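You operate a simulated robot arm through the tools that you are given. There is no shell and no other tool. Be economical: measure what you need, move in short steps, check, and stop when the job is done.

You are at the controls of a simulated two-armed robot. One attempt, no reset.

TASK
Lift the clear cover off the grey thermometer and switch it on.
Fine: cover, orange meter and orange-capped bottle from the top shelf all go on the white bench. Set down upright: what you pick out.

The check looks at the end state, three seconds after you hand in, the way a careful person would. Anything else that was tipped, shoved, dropped, spilled or broken makes it a failure. Lids that push on must go on centred and level and be pressed home; caps that screw on are set level and turned clockwise until they are tight.

THE ROBOT
Two 7-joint arms with fingered hands on one trunk, on a base that drives. Base frame: it is fixed to the floor where the robot stands at the start and does not move with it; the origin is under the middle of the robot, x ahead of it, y to its left, z up; the surface under the hand at the start is at about z = 800. Units: mm, rad, N and s.
The left shoulder is at the start at [73, 156, 1134], the right one opposite. With the tool pointing down near the work surface each hand reaches from about 440 to 860 mm from the robot's upright axis, wherever it stands, measured 20 degrees to its own side. Places, roughly: blue meter [-8500, -1500, 1000]; green meter [-8500, -1500, 1000]; parts box [500, -1250, 1250]; thermometer switch [500, -100, 900]; top of the white bench [500, 200, 800]; yellow meter [-8500, -1500, 1000]. Payload 4 kg a hand.
The tool frame of a hand sits at the grasp point between the pads (the TCP): z along the fingers, y along the line on which they close. The tips reach 30 mm beyond it. Largest opening 104 mm; the body of the gripper starts 35 mm behind the TCP. The gripper is a hand of 3 fingers: y runs from the thumb to the fingers, the wrist lies at [-15, -104, -178] in the tool frame, and closing takes about 1.5 s.
Orientation is told as [roll, pitch, yaw] about the base's x, y, z axes, in that order, counted from this pose: with the fingers straight down and the wrist toward the robot, the tool's x, y and z point along [0, 1, 0], [1, 0, 0] and [0, 0, -1] of the base frame.

THE INTERFACE
- The arms move only by the tool step_arm. It takes "left_increments", "right_increments" or both (then of equal length, played together; a hand with none holds still); each is a list of rows, each a list of 3 entries, a list of its own where there are three numbers: the opening, from 0 (shut) to 1 (fully open), then the shift along the tool's x, y, z in mm, then the turn, a rotation vector about the tool's x, y, z in rad. In form: [[claw, [dx, dy, dz], [ax, ay, az]], ...]. A call has 1 to 8 rows; each row shifts and turns the commanded pose from where the row before left it, along the tool's axes as they then stand. Rows are played at 5 a second. More than 50 mm and 0.15 rad between two rows, or a gripper value outside its range, and nothing of the call is played. A pose out of reach is approached as far as the arm can. The call stops where the force on the tool passes 40 N (or 10 N more than at its start, if that is more) or the arm is blocked; 0.2 s more then pass. Each finger travels about 153 mm/s and halts on what it meets, pressing with about 33 N; the grip force reading is that of the motor and also rises with nothing between the fingers. The clock runs only during rows and for 0.2 s after the last one: add rows that do not move to give the fingers time. The reply holds the time, the measured pose of the TCP, the force on the tool along the base axes, the opening and the grip force, in the units named above and with some noise, with the torque about the TCP (base axes, N m) and any sound that the robot's microphone picked up, and new pictures: "pictures" is both (left out), scene, wrist or none (wrist: the cameras of the hands that moved).
- Cameras (640 x 400 px; columns grow to the right, rows downward): "scene" is now at [136.7, -28.6, 1364.7]; the picture's right is [-0.34, -0.94, 0.00], its down [-0.52, 0.19, -0.83] and it looks along [0.78, -0.28, -0.56] (base axes); focal length 214 px, centre (320, 200). "left" rides on the left gripper at [-64, -94, -117] in its tool frame; the picture's right is [-0.72, -0.33, 0.61], its down [0.64, -0.65, 0.40] and it looks along [0.27, 0.68, 0.68] (tool axes); focal length 238 px, centre (320, 200). "right" rides on the right gripper at [64, -94, -117] in its tool frame; the picture's right is [-0.72, 0.33, -0.61], its down [-0.64, -0.65, 0.40] and it looks along [-0.27, 0.68, 0.68] (tool axes); focal length 238 px, centre (320, 200). There is no depth. A picture from a camera that has moved, and an enlarged one, comes with that camera's place and axes in the base frame and with its lens.
- raise_lower(by): slides the trunk up (or, below 0, down) by that many mm; the arms and the scene camera ride with it, the base frame stays. It gives what a move gives, with no picture.
- base_move(legs): drives the robot by 1 to 6 legs, each [ahead, left, turn to the left] in mm, mm and rad, along the robot's own axes; the way and the turn of a leg run together, so that a leg with both is an arc; at most 1500 mm and 3.142 rad a leg. The arms and the cameras ride along, it lands a little off, and it stops where it bumps. It gives what a move gives, and a new picture of the scene camera.
- set_grasp(shape, hand): the hand has 3 fingers and takes this shape, open, in about a second: jaw (thumb against the fingers, like two jaws); tri (thumb and two fingers); tip (a fingertip pinch); poke (one finger out to press); point (the index stretched); flat (the hand flat); cup (the hand cupped); fist (a fist). The gripper value then closes the fingers along that shape, each until it touches; the sizes above hold for jaw. It gives what a move gives, with no picture.
- turn_head(pan, tilt): turns the head with the scene camera to pan (to the left, within 1.501 rad either way) and tilt (down, from -0.506 to 1.204), counted from straight ahead of the robot. It gives what a move gives, and a new picture of the scene camera.
- enlarge(camera, box): a new picture of the part [left, top, right, bottom] of that camera's present view, enlarged. It takes no simulated time.
- close_job(): hands the job in; it is judged then, once.

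Go step by step. Nothing tells you exact positions but the pictures and the camera data: compare them with the known pose of the tool, close in by small moves and look again before you grip or let go. The budget is 120 turns and 260 pictures, counting those below and the enlarged ones. Unless the task says otherwise, let go and move clear before handing in, and close with one line.

The tools are called after "Request:" as name(argument=value, ...) on one line, values as JSON. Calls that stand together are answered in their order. step_arm: Moves the arms, as the interface text tells. Its arguments: {"type":"object","properties":{"left_increments":{"type":"array"},"right_increments":{"type":"array"},"pictures":{"type":"string","enum":["both","scene","wrist","none"]}},"required":[]} The other tools are called the same way: raise_lower (by) slides the trunk up or down; set_grasp (shape, hand) gives the hand a shape; base_move (legs) drives the base; turn_head (pan, tilt) turns the head that bears the scene camera; enlarge (camera, box) takes an enlarged picture of a part of a camera's view; close_job () hands the job in.

At the start:

```text
time: 0.0
left_tcp_pos: [538.6, 292.6, 1190.5]
left_tool_rot: [-0.002, 0.001, 0.003]
left_contact_force: [-0.1, -0.2, 0.3]
left_ft_torque: [0.02, 0.01, -0.01]
left_width: 103.5
left_grip_force: 0.0
left_shape: jaw
right_tcp_pos: [492.7, -128.2, 1208.8]
right_tool_rot: [0.0, 0.003, 0.001]
right_contact_force: [0.2, 0.2, 0.6]
right_ft_torque: [0.01, 0.01, 0.0]
right_width: 103.6
right_grip_force: 0.1
right_shape: jaw
trunk travel left (down, up): [-550.0, 390.0]
robot x, y, heading: [2.6, -1.1, -0.001]
head pan, tilt: [-0.347, 0.59]
```

scene: 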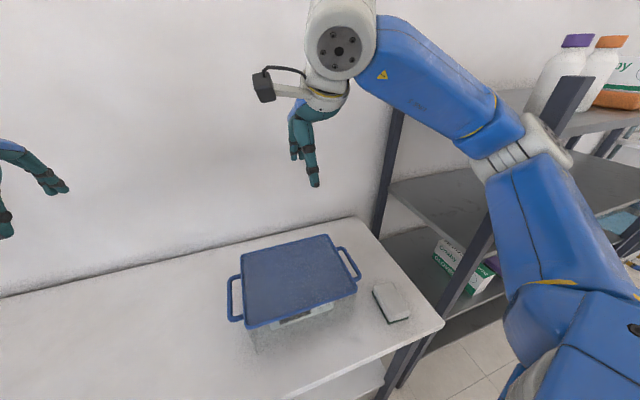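
right: 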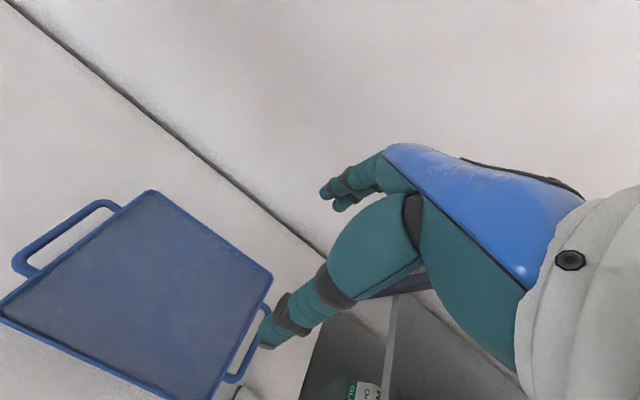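
left: 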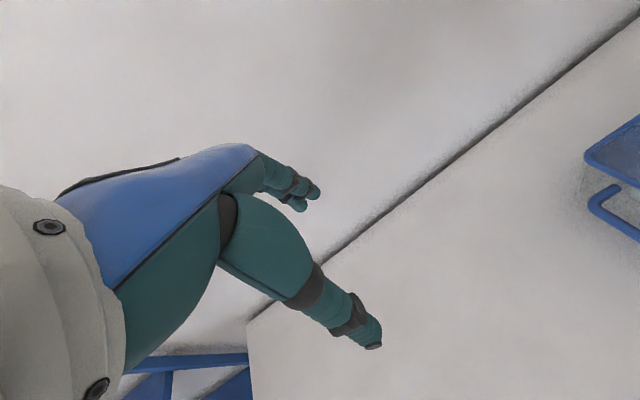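

I see a blue tray-like thing with two handles over something on the bench, a small white object next to it, and a shelf rack to the right with bottles on the top. I look closer first.

Request:
enlarge(camera="scene", box=[210, 210, 450, 360])

Request:
turn_head(pan=-1.2, tilt=0.3)

```text
2.67 times, centred on (330, 285) of scene
camera zoom: at [136.7, -28.6, 1364.7], right [-0.34, -0.94, 0.0], down [-0.52, 0.19, -0.83], along [0.78, -0.28, -0.56], focal length 572 px, centre (293, -27)
```

zoom: 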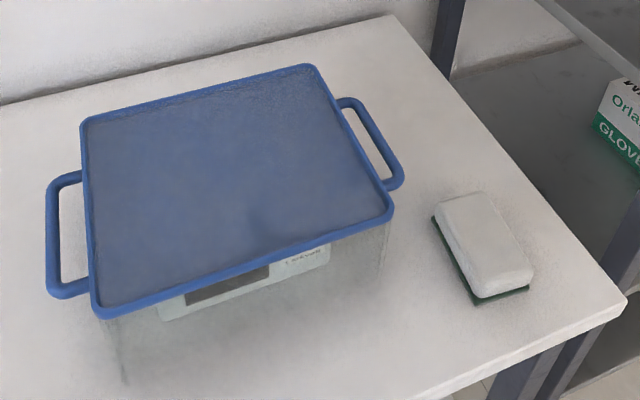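

```text
time: 1.2
left_tcp_pos: [535.8, 291.1, 1190.0]
left_tool_rot: [-0.002, 0.0, 0.001]
left_contact_force: [-0.2, -0.6, -0.5]
left_ft_torque: [0.01, -0.01, -0.02]
left_width: 103.6
left_grip_force: 0.0
left_shape: jaw
right_tcp_pos: [491.2, -128.4, 1209.7]
right_tool_rot: [0.001, -0.001, -0.001]
right_contact_force: [-0.1, -0.4, -0.8]
right_ft_torque: [-0.02, 0.02, -0.01]
right_width: 104.1
right_grip_force: 0.0
right_shape: jaw
trunk travel left (down, up): [-550.0, 390.0]
robot x, y, heading: [0.0, -0.0, 0.001]
head pan, tilt: [-1.201, 0.3]
camera scene: at [87.3, -85.5, 1391.4], right [-0.93, -0.36, 0.0], down [-0.11, 0.28, -0.95], along [0.35, -0.89, -0.3], focal length 214 px, centre (320, 200)
```

scene: 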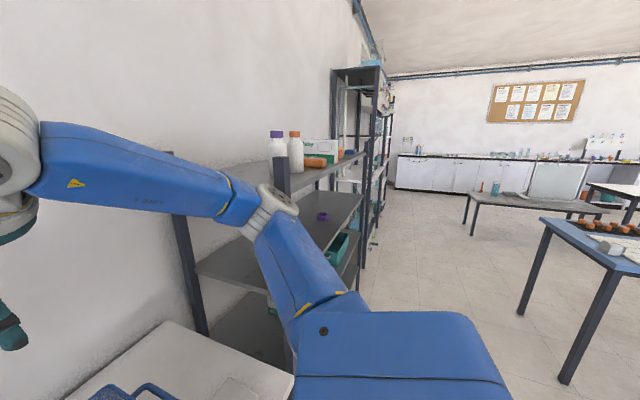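

Request:
enlarge(camera="scene", box=[240, 110, 400, 210])

Request:
enlarge(camera="scene", box=[480, 180, 640, 280])

```text
4.00 times, centred on (320, 160) of scene
camera zoom: at [87.3, -85.5, 1391.4], right [-0.93, -0.36, 0.0], down [-0.11, 0.28, -0.95], along [0.35, -0.89, -0.3], focal length 858 px, centre (320, 360)
```

zoom: 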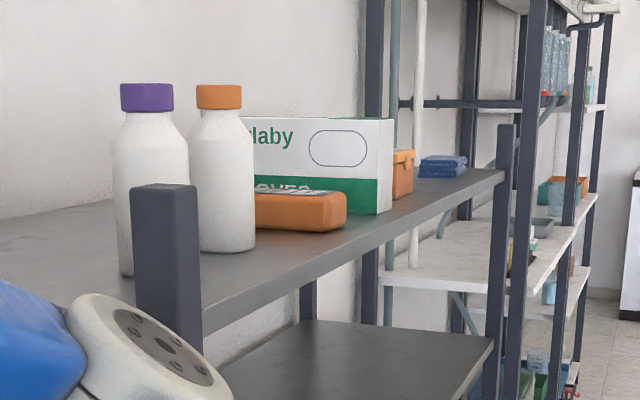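

```text
4.00 times, centred on (560, 230) of scene
camera zoom: at [87.3, -85.5, 1391.4], right [-0.93, -0.36, 0.0], down [-0.11, 0.28, -0.95], along [0.35, -0.89, -0.3], focal length 858 px, centre (-640, 80)
```

zoom: 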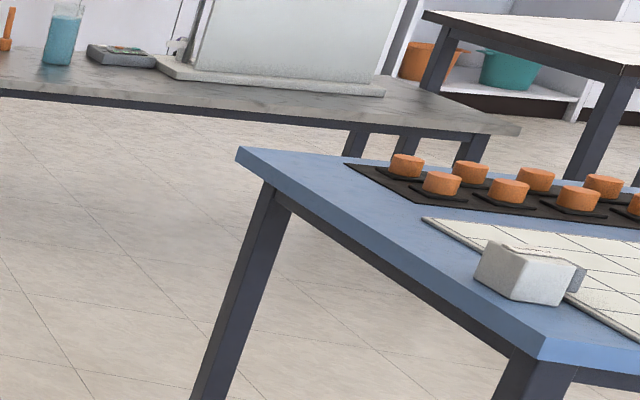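

The orange meter and orange-capped bottle stand on the rack's top shelf; the cover is about x 385–582, y -210–38, top z≈915. I check the bench on the left for free space.

Request:
turn_head(pan=0.5, tilt=0.75)

Request:
turn_head(pan=-0.1, tilt=0.95)

```text
time: 2.9
left_tcp_pos: [535.9, 292.6, 1191.2]
left_tool_rot: [-0.001, 0.0, 0.001]
left_contact_force: [-0.2, -0.9, 0.2]
left_ft_torque: [0.03, 0.01, -0.01]
left_width: 103.9
left_grip_force: 0.1
left_shape: jaw
right_tcp_pos: [492.5, -128.4, 1210.7]
right_tool_rot: [-0.001, 0.0, 0.0]
right_contact_force: [-0.3, 0.2, 0.1]
right_ft_torque: [-0.01, 0.05, 0.01]
right_width: 103.8
right_grip_force: 0.1
right_shape: jaw
trunk travel left (down, up): [-550.0, 390.0]
robot x, y, heading: [0.3, -3.4, 0.002]
head pan, tilt: [0.499, 0.75]
camera scene: at [126.0, 41.3, 1350.9], right [0.48, -0.88, 0.0], down [-0.6, -0.33, -0.73], along [0.64, 0.35, -0.68], focal length 214 px, centre (320, 200)
```

scene: 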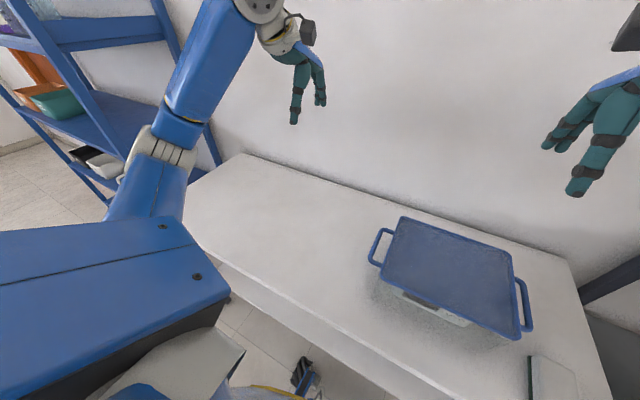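

```text
time: 3.9
left_tcp_pos: [535.7, 292.6, 1191.3]
left_tool_rot: [-0.002, -0.001, 0.002]
left_contact_force: [-0.9, 0.7, 0.4]
left_ft_torque: [0.02, 0.02, 0.01]
left_width: 103.8
left_grip_force: 0.1
left_shape: jaw
right_tcp_pos: [492.1, -127.8, 1209.8]
right_tool_rot: [0.0, 0.0, 0.0]
right_contact_force: [-0.7, -0.3, 0.3]
right_ft_torque: [0.01, 0.0, 0.0]
right_width: 103.3
right_grip_force: 0.1
right_shape: jaw
trunk travel left (down, up): [-550.0, 390.0]
robot x, y, heading: [0.5, -0.2, 0.005]
head pan, tilt: [-0.099, 0.949]
camera scene: at [125.5, -5.6, 1335.4], right [-0.1, -1.0, 0.0], down [-0.81, 0.08, -0.58], along [0.58, -0.06, -0.81], focal length 214 px, centre (320, 200)
```

scene: 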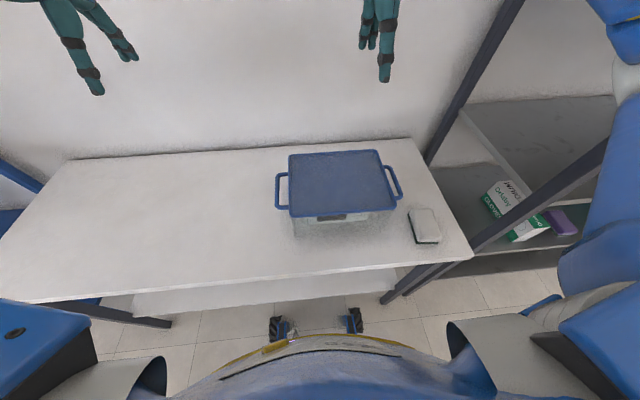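

The bench is free to the left of the cover. I zoom in on the cover for its handles.

Request:
enlarge(camera="scene", box=[260, 135, 420, 255])

```text
3.33 times, centred on (340, 195) of scene
camera zoom: at [125.5, -5.6, 1335.4], right [-0.1, -1.0, 0.0], down [-0.81, 0.08, -0.58], along [0.58, -0.06, -0.81], focal length 715 px, centre (253, 217)
```

zoom: 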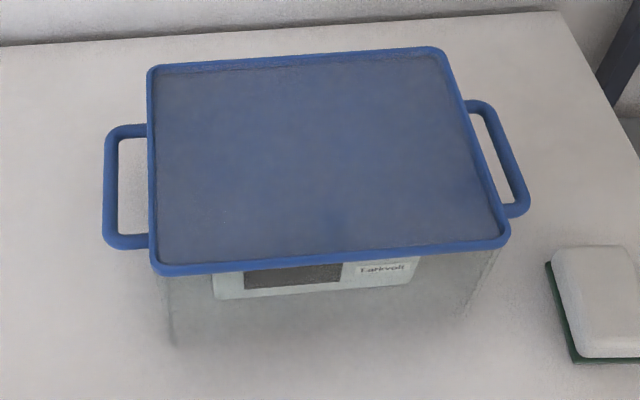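

Handles run along x about 413–521 (bars near y≈68 and y≈-232 to -240). I turn both hands so the fingers close across the bars and come above them.

Request:
step_arm(left_increments=[[1, [0, 0, 0], [0, 0, 0.15]], [1, [0, 0, 0], [0, 0, 0.15]], [1, [0, 0, 0], [0, 0, 0.15]], [1, [0, 0, 0], [0, 0, 0.15]], [1, [0, 0, 0], [0, 0, 0.15]], [1, [0, 0, 0], [0, 0, 0.15]], [1, [0, 0, 0], [0, 0, 0.15]], [1, [0, 0, 0], [0, 0, 0.15]]], right_increments=[[1, [0, 0, 0], [0, 0, -0.15]], [1, [0, 0, 0], [0, 0, -0.15]], [1, [0, 0, 0], [0, 0, -0.15]], [1, [0, 0, 0], [0, 0, -0.15]], [1, [0, 0, 0], [0, 0, -0.15]], [1, [0, 0, 0], [0, 0, -0.15]], [1, [0, 0, 0], [0, 0, -0.15]], [1, [0, 0, 0], [0, 0, -0.15]]], pictures="none")

Request:
step_arm(left_increments=[[1, [0, 0, 0], [0, 0, 0.1236]], [1, [0, 0, 0], [0, 0, 0.1236]], [1, [0, 0, 0], [0, 0, 0.1236]], [1, [-12.2, 32.4, 34.2], [0, 0, 0]], [1, [-12.2, 32.4, 34.2], [0, 0, 0]], [1, [-12.2, 32.4, 34.2], [0, 0, 0]], [1, [-12.2, 32.4, 34.2], [0, 0, 0]], [1, [-12.2, 32.4, 34.2], [0, 0, 0]]], right_increments=[[1, [0, 0, 0], [0, 0, -0.1236]], [1, [0, 0, 0], [0, 0, -0.1236]], [1, [0, 0, 0], [0, 0, -0.1236]], [1, [3.4, -22, 38], [0, 0, 0]], [1, [3.4, -22, 38], [0, 0, 0]], [1, [3.4, -22, 38], [0, 0, 0]], [1, [3.4, -22, 38], [0, 0, 0]], [1, [3.4, -22, 38], [0, 0, 0]]], pictures="both")

```text
time: 5.7
left_tcp_pos: [536.4, 291.7, 1191.8]
left_tool_rot: [0.0, 0.0, -1.201]
left_contact_force: [0.0, -0.4, 0.2]
left_ft_torque: [0.0, 0.0, 0.0]
left_width: 103.8
left_grip_force: 0.2
left_shape: jaw
right_tcp_pos: [490.7, -128.3, 1209.9]
right_tool_rot: [0.0, 0.001, 1.003]
right_contact_force: [-0.4, -0.6, 1.1]
right_ft_torque: [0.03, -0.02, 0.0]
right_width: 103.7
right_grip_force: 0.1
right_shape: jaw
right hand out of reach, approached as far as the arm can: row 8
trunk travel left (down, up): [-550.0, 390.0]
robot x, y, heading: [-1.4, -1.8, -0.005]
head pan, tilt: [-0.099, 0.949]
```

```text
time: 7.5
left_tcp_pos: [472.7, 128.6, 1021.0]
left_tool_rot: [0.001, -0.001, -1.57]
left_contact_force: [-0.1, 0.2, -1.7]
left_ft_torque: [0.02, -0.02, -0.02]
left_width: 103.5
left_grip_force: 0.1
left_shape: jaw
right_tcp_pos: [416.3, -162.9, 1099.2]
right_tool_rot: [-0.017, 0.007, 1.049]
right_contact_force: [-0.7, -0.2, -0.2]
right_ft_torque: [0.0, -0.02, 0.0]
right_width: 103.9
right_grip_force: 0.0
right_shape: jaw
right hand out of reach, approached as far as the arm can: row 1, 2, 3, 5, 6, 7, 8
trunk travel left (down, up): [-550.0, 390.0]
robot x, y, heading: [0.2, -0.8, 0.002]
head pan, tilt: [-0.099, 0.949]
camera scene: at [124.2, -6.9, 1335.6], right [-0.1, -1.0, 0.0], down [-0.81, 0.08, -0.58], along [0.58, -0.06, -0.81], focal length 214 px, centre (320, 200)
camera right: at [312.8, -210.8, 1216.5], right [0.78, -0.07, 0.62], down [0.23, -0.89, -0.39], along [0.58, 0.45, -0.68], focal length 238 px, centre (320, 200)
camera left: at [409.7, 224.2, 1137.6], right [-0.72, 0.32, -0.61], down [0.64, 0.65, -0.4], along [0.27, -0.68, -0.68], focal length 238 px, centre (320, 200)
```

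scene: 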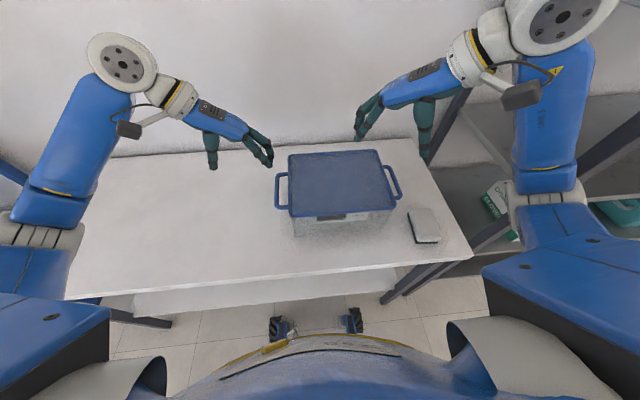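
right: 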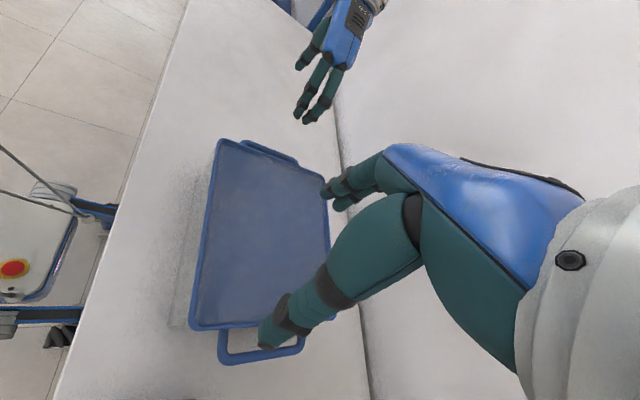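
left: 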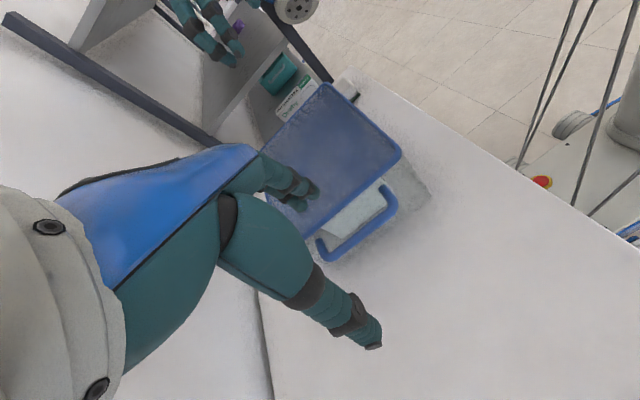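

The left hand is in place above its side, the right stalled on its way. I try nudging the right to see where it goes.

Request:
step_arm(right_increments=[[1, [0, 0, 0], [0, 0, 0]], [1, [0, 0, 0], [0, 0, 0]], [1, [0, 0, 0], [0, 0, 0]]], pictures="none")

```text
time: 8.3
left_tcp_pos: [474.1, 128.7, 1019.1]
left_tool_rot: [0.0, 0.0, -1.57]
left_contact_force: [-0.1, -0.3, -1.4]
left_ft_torque: [0.03, -0.01, 0.03]
left_width: 103.7
left_grip_force: 0.0
left_shape: jaw
right_tcp_pos: [418.9, -164.1, 1098.8]
right_tool_rot: [-0.013, 0.01, 1.045]
right_contact_force: [0.2, -0.2, -0.1]
right_ft_torque: [-0.01, -0.02, 0.05]
right_width: 103.6
right_grip_force: 0.1
right_shape: jaw
trunk travel left (down, up): [-550.0, 390.0]
robot x, y, heading: [-1.5, 2.1, -0.001]
head pan, tilt: [-0.099, 0.949]
```

Request:
step_arm(right_increments=[[1, [-37.6, -14.7, 0], [0, 0, 0]], [1, [-37.6, -14.7, 0], [0, 0, 0]], [1, [-37.6, -14.7, 0], [0, 0, 0]], [1, [-37.6, -14.7, 0], [0, 0, 0]], [1, [0, 0, 0], [0, 0, -0.131]], [1, [0, 0, 0], [0, 0, -0.131]], [1, [0, 0, 0], [0, 0, -0.131]], [1, [0, 0, 0], [0, 0, -0.131]]], pictures="none")

```text
time: 10.1
left_tcp_pos: [475.0, 129.5, 1020.3]
left_tool_rot: [-0.001, -0.001, -1.567]
left_contact_force: [0.1, 0.4, 0.2]
left_ft_torque: [-0.01, 0.02, -0.02]
left_width: 103.7
left_grip_force: 0.0
left_shape: jaw
right_tcp_pos: [417.7, -162.8, 1099.0]
right_tool_rot: [-0.016, 0.009, 1.048]
right_contact_force: [-0.2, -0.1, 0.4]
right_ft_torque: [-0.03, 0.01, 0.02]
right_width: 103.8
right_grip_force: 0.0
right_shape: jaw
right hand out of reach, approached as far as the arm can: row 1, 2, 3, 4, 5, 6, 7, 8
trunk travel left (down, up): [-550.0, 390.0]
robot x, y, heading: [0.1, -2.8, -0.0]
head pan, tilt: [-0.099, 0.949]
```

The right arm is caught at a joint limit; I unwind it and repeat the mirror of what worked on the left.

Request:
step_arm(right_increments=[[1, [0, 0, -15], [0, 0, 0.15]], [1, [0, 0, -15], [0, 0, 0.15]], [1, [0, 0, -15], [0, 0, 0.15]], [1, [0, 0, -15], [0, 0, 0.15]], [1, [0, 0, -15], [0, 0, 0.15]], [1, [0, 0, -15], [0, 0, 0.15]], [1, [0, 0, 0], [0, 0, 0.147]], [1, [0, 0, 0], [0, 0, 0]]], pictures="none")

Request:
step_arm(right_increments=[[1, [-32, 30, 0], [0, 0, 0]], [1, [-32, 30, 0], [0, 0, 0]], [1, [-32, 30, 0], [0, 0, 0]], [1, [-32, 30, 0], [0, 0, 0]]], pictures="none")

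```text
time: 11.9
left_tcp_pos: [474.1, 129.5, 1019.5]
left_tool_rot: [0.0, 0.0, -1.57]
left_contact_force: [-0.1, 0.2, -0.5]
left_ft_torque: [0.01, 0.0, -0.03]
left_width: 103.5
left_grip_force: 0.1
left_shape: jaw
right_tcp_pos: [416.9, -162.7, 1190.8]
right_tool_rot: [-0.02, -0.011, 0.0]
right_contact_force: [-0.5, -1.0, 0.9]
right_ft_torque: [0.02, 0.02, -0.01]
right_width: 103.8
right_grip_force: 0.0
right_shape: jaw
trunk travel left (down, up): [-550.0, 390.0]
robot x, y, heading: [0.1, 3.9, 0.002]
head pan, tilt: [-0.099, 0.949]
```

```text
time: 12.9
left_tcp_pos: [474.9, 127.7, 1020.2]
left_tool_rot: [-0.001, 0.001, -1.57]
left_contact_force: [-0.2, 0.3, 0.0]
left_ft_torque: [0.0, -0.05, 0.02]
left_width: 103.7
left_grip_force: 0.1
left_shape: jaw
right_tcp_pos: [539.3, -292.0, 1192.8]
right_tool_rot: [-0.015, -0.008, 0.001]
right_contact_force: [0.8, 0.1, 0.4]
right_ft_torque: [0.01, 0.01, 0.05]
right_width: 103.6
right_grip_force: 0.1
right_shape: jaw
trunk travel left (down, up): [-550.0, 390.0]
robot x, y, heading: [1.2, 0.2, 0.0]
head pan, tilt: [-0.099, 0.949]
```

Request:
step_arm(right_increments=[[1, [0, 0, 0], [0.008, 0.015, 0]], [1, [0, 0, 0], [0, 0, -0.15]], [1, [0, 0, 0], [0, 0, -0.15]], [1, [0, 0, 0], [0, 0, -0.15]], [1, [0, 0, 0], [0, 0, -0.15]], [1, [0, 0, 0], [0, 0, -0.15]], [1, [0, 0, 0], [0, 0, -0.15]], [1, [0, 0, 0], [0, 0, -0.15]]], pictures="none")

Request:
step_arm(right_increments=[[1, [0, 0, 0], [0, 0, -0.15]], [1, [0, 0, 0], [0, 0, -0.15]], [1, [0, 0, 0], [0, 0, -0.11]], [1, [0, 0, 0], [0, 0, -0.11]]], pictures="none")

```text
time: 14.7
left_tcp_pos: [473.1, 128.4, 1020.7]
left_tool_rot: [0.001, -0.002, -1.568]
left_contact_force: [0.6, -0.6, -0.5]
left_ft_torque: [-0.01, 0.01, 0.02]
left_width: 103.9
left_grip_force: 0.0
left_shape: jaw
right_tcp_pos: [537.4, -287.9, 1192.8]
right_tool_rot: [-0.002, 0.0, 0.552]
right_contact_force: [0.1, -0.3, -0.1]
right_ft_torque: [-0.01, -0.01, -0.02]
right_width: 103.7
right_grip_force: 0.1
right_shape: jaw
right hand out of reach, approached as far as the arm can: row 5, 6, 7, 8
trunk travel left (down, up): [-550.0, 390.0]
robot x, y, heading: [2.1, 0.5, 0.006]
head pan, tilt: [-0.099, 0.949]
```

```text
time: 15.7
left_tcp_pos: [474.1, 130.3, 1019.6]
left_tool_rot: [0.002, -0.001, -1.568]
left_contact_force: [-0.3, -0.5, -0.1]
left_ft_torque: [0.0, 0.05, 0.04]
left_width: 103.9
left_grip_force: 0.1
left_shape: jaw
right_tcp_pos: [539.2, -288.3, 1193.5]
right_tool_rot: [-0.003, 0.0, 0.552]
right_contact_force: [0.2, -0.2, 0.5]
right_ft_torque: [0.0, 0.01, -0.04]
right_width: 103.8
right_grip_force: 0.0
right_shape: jaw
right hand out of reach, approached as far as the arm can: row 1, 2, 3, 4
trunk travel left (down, up): [-550.0, 390.0]
robot x, y, heading: [-1.3, 1.1, 0.001]
head pan, tilt: [-0.099, 0.949]
```

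The right arm's wrist turn depends on the height; I lower the right hand (outside the cover) and try turning there.

Request:
step_arm(right_increments=[[1, [0, 0, 0], [0, 0, 0.138]], [1, [0, 0, 0], [0, 0, 0.138]], [1, [0, 0, 0], [0, 0, 0.138]], [1, [0, 0, 0], [0, 0, 0.138]], [1, [0, -12, 45], [0, 0, 0]], [1, [0, -12, 45], [0, 0, 0]], [1, [0, -12, 45], [0, 0, 0]], [1, [0, -12, 45], [0, 0, 0]]], pictures="none")

Request:
step_arm(right_increments=[[1, [0, 0, 0], [0, 0, -0.15]], [1, [0, 0, 0], [0, 0, -0.15]], [1, [0, 0, 0], [0, 0, -0.15]], [1, [0, 0, 0], [0, 0, -0.15]], [1, [0, 0, 0], [0, 0, -0.15]], [1, [0, 0, 0], [0, 0, -0.15]], [1, [0, 0, 0], [0, 0, -0.15]], [1, [0, 0, 0], [0, 0, -0.15]]], pictures="scene")

```text
time: 17.5
left_tcp_pos: [474.5, 127.6, 1020.6]
left_tool_rot: [-0.001, -0.001, -1.569]
left_contact_force: [0.4, 0.3, 0.4]
left_ft_torque: [0.01, -0.02, 0.02]
left_width: 103.5
left_grip_force: 0.0
left_shape: jaw
right_tcp_pos: [490.9, -288.6, 1016.5]
right_tool_rot: [-0.002, -0.002, -0.001]
right_contact_force: [-0.2, 0.2, -0.1]
right_ft_torque: [0.0, 0.04, 0.02]
right_width: 104.1
right_grip_force: 0.0
right_shape: jaw
trunk travel left (down, up): [-550.0, 390.0]
robot x, y, heading: [3.3, 1.6, -0.001]
head pan, tilt: [-0.099, 0.949]
```

```text
time: 19.3
left_tcp_pos: [474.3, 131.3, 1020.0]
left_tool_rot: [0.001, -0.002, -1.568]
left_contact_force: [0.5, -0.1, -0.6]
left_ft_torque: [0.02, -0.02, 0.0]
left_width: 103.8
left_grip_force: 0.1
left_shape: jaw
right_tcp_pos: [435.2, -155.4, 968.6]
right_tool_rot: [-0.012, -0.001, 0.98]
right_contact_force: [0.3, -0.1, -0.6]
right_ft_torque: [0.0, -0.01, -0.01]
right_width: 104.1
right_grip_force: 0.0
right_shape: jaw
right hand out of reach, approached as far as the arm can: row 5, 6, 7, 8
trunk travel left (down, up): [-550.0, 390.0]
robot x, y, heading: [-2.8, 2.8, -0.006]
head pan, tilt: [-0.099, 0.949]
camera scene: at [125.4, -4.6, 1335.4], right [-0.1, -0.99, 0.0], down [-0.81, 0.08, -0.58], along [0.58, -0.06, -0.81], focal length 214 px, centre (320, 200)
```

scene: 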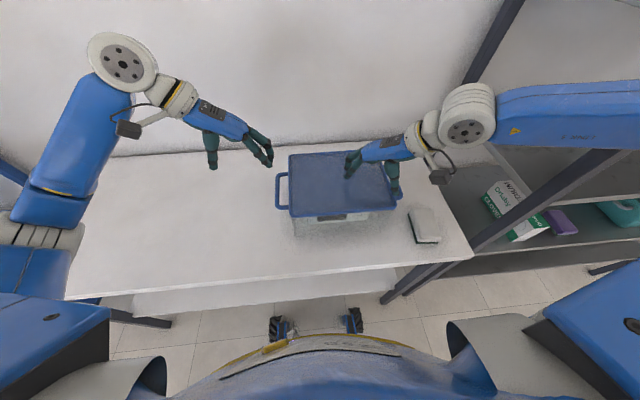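

The right elbow has swung outward and limits the turn. I raise the right hand and turn it the other way, which would put its thumb inside the handle instead.

Request:
step_arm(right_increments=[[1, [0, 0, -40], [0, 0, 0]], [1, [0, 0, -40], [0, 0, 0.1]], [1, [0, 0, 0], [0, 0, 0.15]], [1, [0, 0, 0], [0, 0, 0.15]], [1, [0, 0, 0], [0, 0, 0.15]], [1, [0, 0, 0], [0, 0, 0.15]], [1, [0, 0, 0], [0, 0, 0.15]], [1, [0, 0, 0], [0, 0, 0.13]]], pictures="none")

Request:
step_arm(right_increments=[[1, [-40, 10, 0], [0, 0, 0]], [1, [-40, 10, 0], [0, 0, 0.0]], [1, [0, 0, 0], [0, 0, 0.15]], [1, [0, 0, 0], [0, 0, 0.15]], [1, [0, 0, 0], [0, 0, 0.15]], [1, [0, 0, 0], [0, 0, 0.15]], [1, [0, 0, 0], [0, 0, 0.15]], [1, [0, 0, 0], [0, 0, 0.15]]], pictures="none")

Request:
step_arm(right_increments=[[1, [0, 0, 0], [0, 0, 0.15]], [1, [0, 0, 0], [0, 0, 0.15]], [1, [0, 0, 0], [0, 0, 0.15]], [1, [0, 0, 0], [0, 0, 0.15]], [1, [0, 0, 0], [0, 0, 0.071]]], pictures="scene")

```text
time: 21.1
left_tcp_pos: [475.3, 130.5, 1019.5]
left_tool_rot: [-0.001, -0.002, -1.568]
left_contact_force: [-0.4, 0.6, -0.5]
left_ft_torque: [-0.01, 0.03, 0.01]
left_width: 103.7
left_grip_force: 0.1
left_shape: jaw
right_tcp_pos: [436.9, -158.2, 1038.9]
right_tool_rot: [-0.005, -0.012, -0.003]
right_contact_force: [0.0, -0.3, -0.7]
right_ft_torque: [-0.03, 0.0, -0.01]
right_width: 104.3
right_grip_force: 0.0
right_shape: jaw
right hand out of reach, approached as far as the arm can: row 1
trunk travel left (down, up): [-550.0, 390.0]
robot x, y, heading: [4.4, -2.9, -0.004]
head pan, tilt: [-0.099, 0.949]
```

```text
time: 22.9
left_tcp_pos: [474.4, 130.5, 1020.3]
left_tool_rot: [0.0, -0.002, -1.57]
left_contact_force: [-0.1, -0.4, -0.9]
left_ft_torque: [0.0, 0.0, 0.01]
left_width: 103.7
left_grip_force: 0.2
left_shape: jaw
right_tcp_pos: [455.3, -237.1, 1039.4]
right_tool_rot: [0.002, -0.013, -0.901]
right_contact_force: [0.2, 0.0, -0.3]
right_ft_torque: [-0.03, 0.01, -0.01]
right_width: 104.1
right_grip_force: 0.1
right_shape: jaw
trunk travel left (down, up): [-550.0, 390.0]
robot x, y, heading: [-4.8, -2.3, -0.002]
head pan, tilt: [-0.099, 0.949]
```

```text
time: 24.1
left_tcp_pos: [473.9, 130.3, 1020.4]
left_tool_rot: [0.0, 0.0, -1.569]
left_contact_force: [0.2, -0.5, 0.2]
left_ft_torque: [-0.01, 0.03, -0.03]
left_width: 103.7
left_grip_force: 0.0
left_shape: jaw
right_tcp_pos: [455.7, -236.6, 1038.7]
right_tool_rot: [0.009, -0.005, -1.571]
right_contact_force: [-0.6, -0.2, 0.3]
right_ft_torque: [-0.01, -0.01, 0.03]
right_width: 103.9
right_grip_force: 0.1
right_shape: jaw
trunk travel left (down, up): [-550.0, 390.0]
robot x, y, heading: [1.6, -0.5, -0.004]
head pan, tilt: [-0.099, 0.949]
camera scene: at [125.7, -6.0, 1335.4], right [-0.1, -1.0, 0.0], down [-0.81, 0.08, -0.58], along [0.58, -0.06, -0.81], focal length 214 px, centre (320, 200)
```

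scene: 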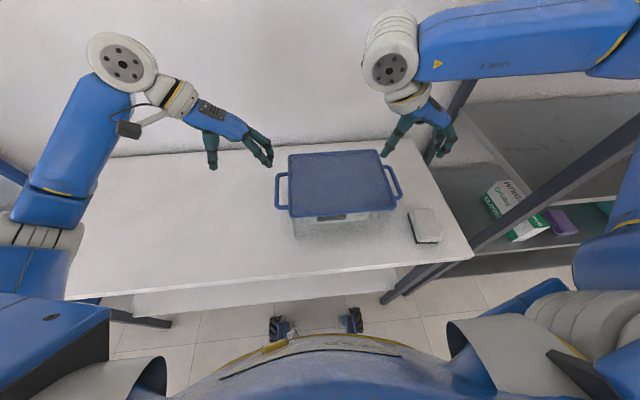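

Both hands can take the same yaw. I move them over the bars with a narrower opening and look with the wrist cameras.

Request:
step_arm(left_increments=[[0.4, [0, 25, 0], [0, 0, 0]], [0.4, [0, 20, 0], [0, 0, 0]], [0.4, [0, 10, 15], [0, 0, 0]], [0.4, [0, 0, 15], [0, 0, 0]], [0.4, [0, 0, 0], [0, 0, 0]]], right_increments=[[0.4, [10, 0, 10], [-0.009, -0.005, 0]], [0.4, [10, 0, 15], [0, 0, 0]], [0.4, [0, 0, 15], [0, 0, 0]], [0.4, [0, 0, 8], [0, 0, 0]], [0.4, [0, 0, 0], [0, 0, 0]]], pictures="both")

```text
time: 25.3
left_tcp_pos: [473.8, 74.4, 988.4]
left_tool_rot: [0.001, 0.001, -1.568]
left_contact_force: [-0.3, -0.6, -0.8]
left_ft_torque: [0.03, 0.01, -0.03]
left_width: 41.9
left_grip_force: 0.0
left_shape: jaw
right_tcp_pos: [477.4, -237.4, 991.4]
right_tool_rot: [0.006, -0.015, -1.571]
right_contact_force: [0.9, 0.0, 0.3]
right_ft_torque: [0.02, -0.01, -0.02]
right_width: 42.2
right_grip_force: 0.0
right_shape: jaw
trunk travel left (down, up): [-550.0, 390.0]
robot x, y, heading: [2.0, -0.8, -0.001]
head pan, tilt: [-0.099, 0.949]
camera scene: at [125.7, -6.2, 1335.4], right [-0.1, -1.0, 0.0], down [-0.81, 0.08, -0.58], along [0.58, -0.06, -0.81], focal length 214 px, centre (320, 200)
camera right: at [539.5, -141.1, 1107.9], right [-0.72, -0.32, 0.61], down [-0.64, 0.65, -0.42], along [-0.26, -0.69, -0.67], focal length 238 px, centre (320, 200)
camera left: at [411.0, 169.3, 1106.5], right [-0.72, 0.32, -0.61], down [0.64, 0.65, -0.4], along [0.27, -0.68, -0.68], focal length 238 px, centre (320, 200)
```

scene: 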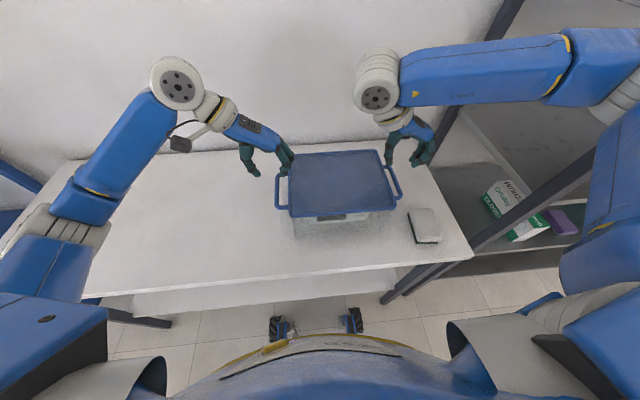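
right: 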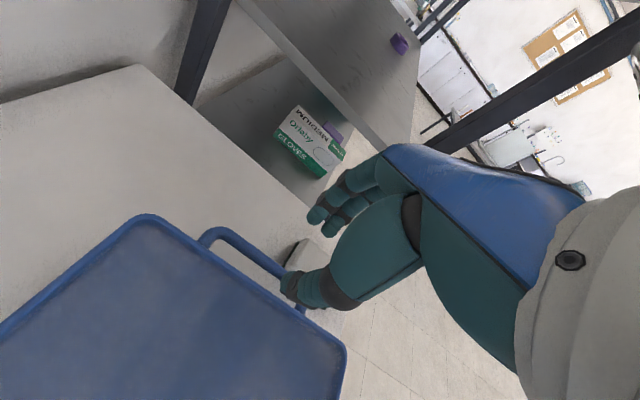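
left: 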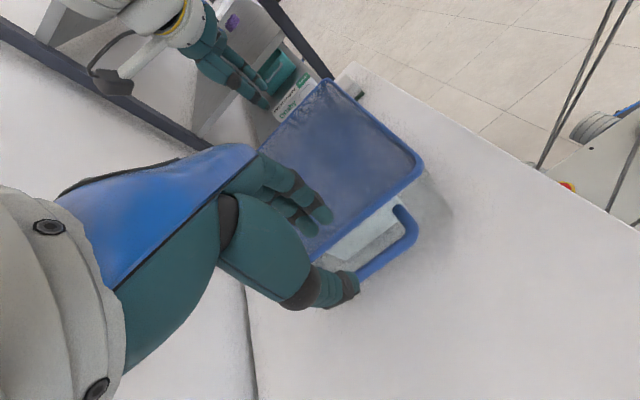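

From two cameras the bars are at z≈904: left y≈69.5, right y≈-239, centre x≈476. I narrow the fingers, centre, and go down halfway to check.

Request:
step_arm(left_increments=[[0.29, [2, 1, 0], [0, 0, 0]], [0.29, [0, 0, 15], [0, 0, 0]], [0.29, [0, 0, 15], [0, 0, 0]], [0.29, [0, 0, 12], [0, 0, 0]], [0.29, [0, 0, 0], [0, 0, 0]]], right_increments=[[0.27, [0, 3, 0], [-0.006, -0.015, 0]], [0.27, [0, 0, 15], [0, 0, 0]], [0.27, [0, 0, 15], [0, 0, 0]], [0.27, [0, 0, 14], [0, 0, 0]], [0.27, [0, 0, 0], [0, 0, 0]]], pictures="wrist")

Request:
enlarge(camera="scene", box=[220, 115, 460, 265])

```text
time: 26.5
left_tcp_pos: [477.2, 71.2, 947.7]
left_tool_rot: [0.0, -0.001, -1.569]
left_contact_force: [-0.3, 0.2, -0.5]
left_ft_torque: [0.03, 0.02, -0.03]
left_width: 30.4
left_grip_force: 0.1
left_shape: jaw
right_tcp_pos: [474.4, -242.5, 947.8]
right_tool_rot: [-0.007, -0.021, -1.571]
right_contact_force: [-0.1, 0.0, 0.0]
right_ft_torque: [-0.03, 0.02, -0.02]
right_width: 28.3
right_grip_force: 0.1
right_shape: jaw
trunk travel left (down, up): [-550.0, 390.0]
robot x, y, heading: [-1.5, 1.2, -0.003]
head pan, tilt: [-0.099, 0.949]
camera right: at [539.5, -145.3, 1062.9], right [-0.71, -0.31, 0.63], down [-0.64, 0.64, -0.41], along [-0.27, -0.7, -0.66], focal length 238 px, centre (320, 200)
camera left: at [413.5, 167.6, 1064.6], right [-0.72, 0.33, -0.61], down [0.64, 0.65, -0.4], along [0.27, -0.68, -0.68], focal length 238 px, centre (320, 200)
```

right: 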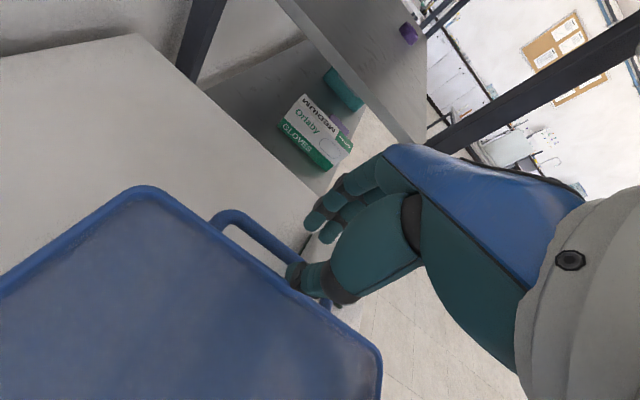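
left: 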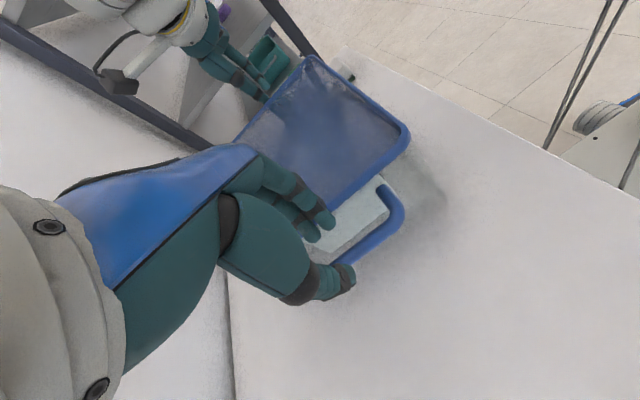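

```text
2.67 times, centred on (340, 190) of scene
camera zoom: at [125.6, -6.6, 1335.4], right [-0.1, -1.0, 0.0], down [-0.81, 0.08, -0.58], along [0.58, -0.06, -0.81], focal length 572 px, centre (267, 227)
```

zoom: 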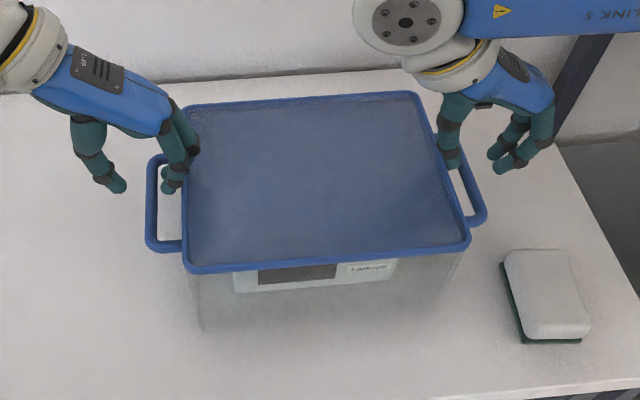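

The fingers line up with the gaps. I correct the right hand's small tilt, narrow a bit and go down onto the bars.

Request:
step_arm(left_increments=[[0.25, [-1, -2, 0], [0, 0, 0]], [0.25, [0, 0, 10], [0, 0, 0]], [0.25, [0, 0, 10], [0, 0, 0]], [0.25, [0, 0, 10], [0, 0, 0]], [0.25, [0, 0, 7], [0, 0, 0]], [0.25, [0, 0, 0], [0, 0, 0]]], right_increments=[[0.25, [1, 0, 0], [0.021, 0.007, 0]], [0.25, [0, 0, 10], [0, 0, 0]], [0.25, [0, 0, 10], [0, 0, 0]], [0.25, [0, 0, 10], [0, 0, 0]], [0.25, [0, 0, 7], [0, 0, 0]], [0.25, [0, 0, 0], [0, 0, 0]]], pictures="wrist")

Request:
enlarge(camera="scene", box=[220, 115, 460, 265])

```text
time: 27.6
left_tcp_pos: [474.9, 75.7, 925.4]
left_tool_rot: [0.016, -0.008, -1.567]
left_contact_force: [-5.2, 18.6, 17.5]
left_ft_torque: [-0.55, -0.14, 0.0]
left_width: 23.5
left_grip_force: 0.0
left_shape: jaw
right_tcp_pos: [474.3, -244.1, 920.9]
right_tool_rot: [0.007, -0.01, -1.579]
right_contact_force: [-2.4, -14.1, 18.6]
right_ft_torque: [0.56, 0.01, 0.13]
right_width: 22.9
right_grip_force: 0.2
right_shape: jaw
trunk travel left (down, up): [-550.0, 390.0]
robot x, y, heading: [0.4, -2.9, -0.005]
head pan, tilt: [-0.099, 0.949]
stopped in row 5 (left hand): the force on the tool passed its limit at 46 N (the readings are from after the stop); the commanded pose is now the measured one
camera right: at [537.0, -149.6, 1038.0], right [-0.72, -0.31, 0.61], down [-0.63, 0.65, -0.41], along [-0.27, -0.69, -0.67], focal length 238 px, centre (320, 200)
camera left: at [410.3, 172.3, 1040.2], right [-0.71, 0.32, -0.63], down [0.64, 0.65, -0.4], along [0.28, -0.69, -0.67], focal length 238 px, centre (320, 200)
```

right: 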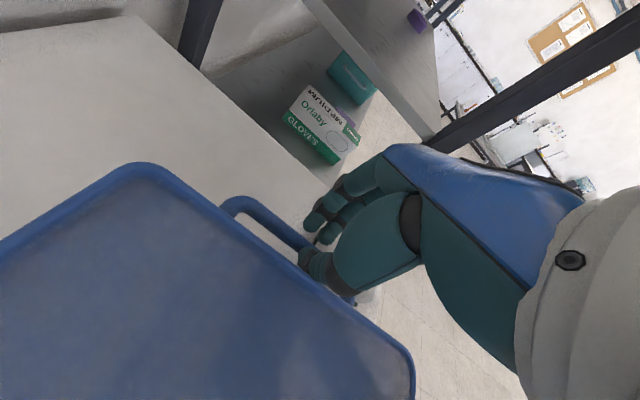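
left: 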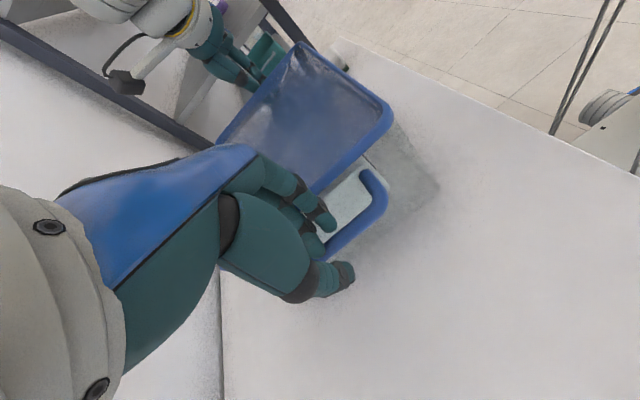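

```text
2.67 times, centred on (340, 190) of scene
camera zoom: at [118.4, -5.2, 1336.3], right [-0.1, -1.0, 0.0], down [-0.81, 0.08, -0.58], along [0.58, -0.06, -0.81], focal length 572 px, centre (267, 227)
```

zoom: 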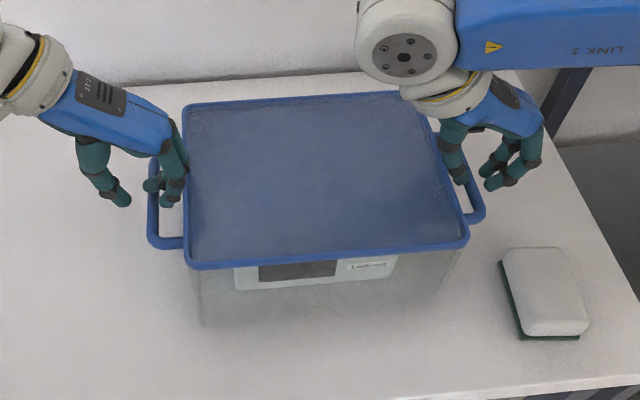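

Both hands press lightly on the rim (fingers fill the gap), tips are already about 15 mm below the bars. I close gently from here, easing the hands inward so they centre on the bars.

Request:
step_arm(left_increments=[[0.18, [0, 0, 0], [0, 0, 0]], [0.14, [0, 2, 0], [0, 0, 0]], [0.1, [0, 2, 0], [0, 0, 0]], [0.05, [0, 0, 0], [0, 0, 0]], [0, [0, 0, 0], [0, 0, 0]], [0, [0, 0, 0], [0, 0, 0]]], right_increments=[[0.18, [0, 0, 0], [0, 0, 0]], [0.14, [0, -2, 0], [0, 0, 0]], [0.1, [0, -2, 0], [0, 0, 0]], [0.05, [0, 0, 0], [0, 0, 0]], [0, [0, 0, 0], [0, 0, 0]], [0, [0, 0, 0], [0, 0, 0]]], pictures="wrist")

Request:
enlarge(camera="scene", box=[220, 115, 460, 265])

```text
time: 29.0
left_tcp_pos: [474.2, 69.9, 924.6]
left_tool_rot: [0.014, -0.008, -1.567]
left_contact_force: [1.4, 5.9, 24.0]
left_ft_torque: [0.14, -0.01, 0.09]
left_width: 1.8
left_grip_force: 32.9
left_shape: jaw
right_tcp_pos: [472.4, -239.8, 920.1]
right_tool_rot: [0.004, -0.006, -1.576]
right_contact_force: [1.7, -7.9, 26.9]
right_ft_torque: [-0.24, -0.01, 0.0]
right_width: 13.4
right_grip_force: 32.8
right_shape: jaw
trunk travel left (down, up): [-550.0, 390.0]
robot x, y, heading: [0.7, -1.1, 0.002]
head pan, tilt: [-0.099, 0.949]
camera right: at [536.1, -144.0, 1037.3], right [-0.72, -0.32, 0.61], down [-0.64, 0.65, -0.41], along [-0.27, -0.69, -0.68], focal length 238 px, centre (320, 200)
camera left: at [409.6, 166.9, 1040.0], right [-0.71, 0.32, -0.63], down [0.64, 0.65, -0.4], along [0.28, -0.69, -0.67], focal length 238 px, centre (320, 200)
```

right: 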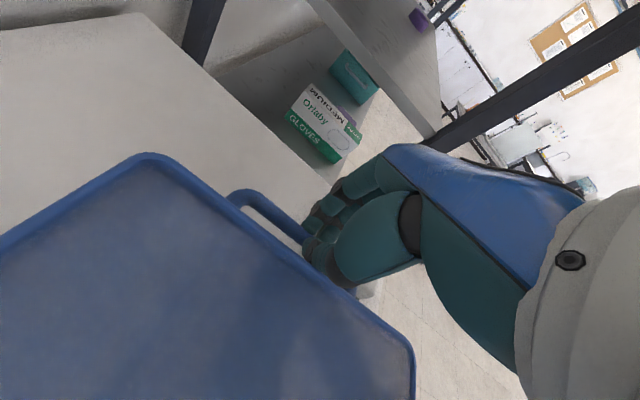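
left: 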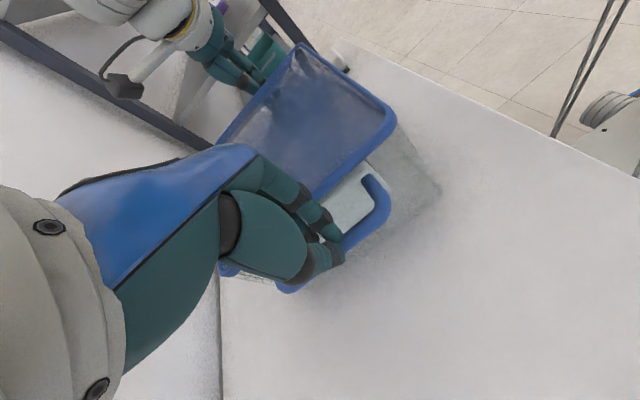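

```text
2.67 times, centred on (340, 190) of scene
camera zoom: at [117.9, -5.3, 1336.5], right [-0.1, -1.0, 0.0], down [-0.81, 0.08, -0.59], along [0.58, -0.06, -0.81], focal length 572 px, centre (267, 227)
```

zoom: 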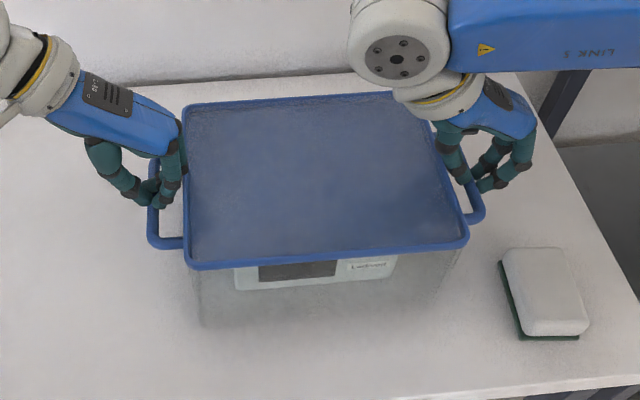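

The right hand has its bar (13 mm); the left closed above its bar without catching. I look closely at the left fingers.

Request:
enlarge(camera="left", box=[230, 150, 430, 300])

Request:
enlarge(camera="scene", box=[240, 150, 320, 220])

```text
2.67 times, centred on (330, 225) of left
camera zoom: at [409.6, 166.9, 1040.0], right [-0.71, 0.32, -0.63], down [0.64, 0.65, -0.4], along [0.28, -0.69, -0.67], focal length 636 px, centre (293, 133)
```

zoom: 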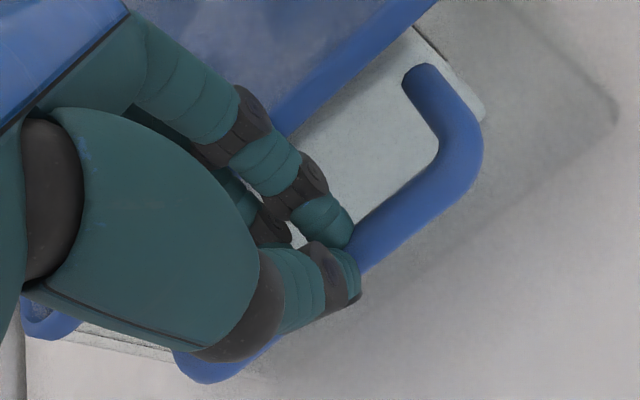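

```text
5.71 times, centred on (280, 185) of scene
camera zoom: at [117.9, -5.3, 1336.5], right [-0.1, -1.0, 0.0], down [-0.81, 0.08, -0.59], along [0.58, -0.06, -0.81], focal length 1226 px, centre (549, 286)
```

zoom: 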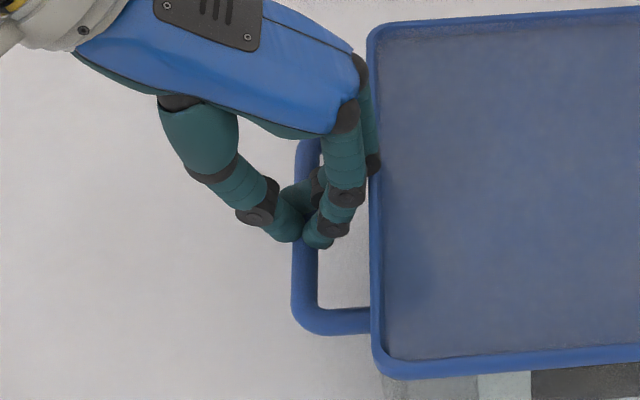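

The left knuckles meet the rim before the tips pass the bar. I lift the left hand a little, tilt it outward by 0.43 rad so the fingers go down through the gap at a slant, and look again.

Request:
step_arm(left_increments=[[0.1, [0, -4, -20], [0, 0, 0]], [0.25, [0, -4, -15], [0, 0, 0]], [0.3, [0, -5, 0], [-0.145, 0, 0]], [0.3, [0, -5, 0], [-0.145, 0, 0]], [0.3, [0, -2, 0], [-0.14, 0, 0]], [0.3, [0, 0, 0], [0, 0, 0]]], pictures="wrist")

Request:
enlarge(camera="scene", box=[240, 130, 340, 220])

```text
time: 30.4
left_tcp_pos: [474.9, 90.1, 956.7]
left_tool_rot: [0.013, -0.44, -1.574]
left_contact_force: [-0.5, -0.6, 0.4]
left_ft_torque: [-0.02, -0.03, -0.01]
left_width: 31.0
left_grip_force: 0.0
left_shape: jaw
right_tcp_pos: [472.7, -239.2, 920.2]
right_tool_rot: [0.002, -0.01, -1.577]
right_contact_force: [-0.9, -5.8, 37.4]
right_ft_torque: [-0.13, 0.06, -0.06]
right_width: 13.9
right_grip_force: 32.6
right_shape: jaw
trunk travel left (down, up): [-550.0, 390.0]
robot x, y, heading: [-0.2, 1.5, -0.002]
head pan, tilt: [-0.099, 0.949]
camera left: at [410.7, 227.5, 1021.6], right [-0.71, 0.03, -0.7], down [0.65, 0.42, -0.64], along [0.28, -0.91, -0.32], focal length 238 px, centre (320, 200)
```

left: 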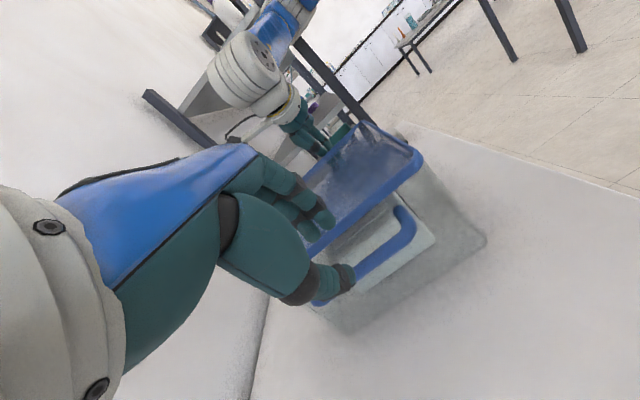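

```text
4.44 times, centred on (290, 175) of scene
camera zoom: at [118.9, -4.6, 1336.3], right [-0.1, -1.0, 0.0], down [-0.81, 0.08, -0.58], along [0.58, -0.06, -0.81], focal length 953 px, centre (453, 311)
```

zoom: 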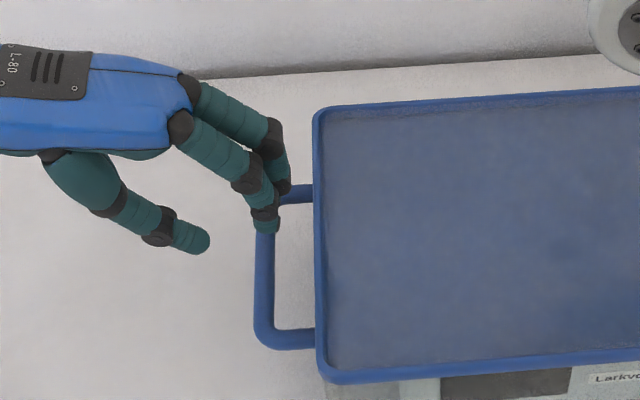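

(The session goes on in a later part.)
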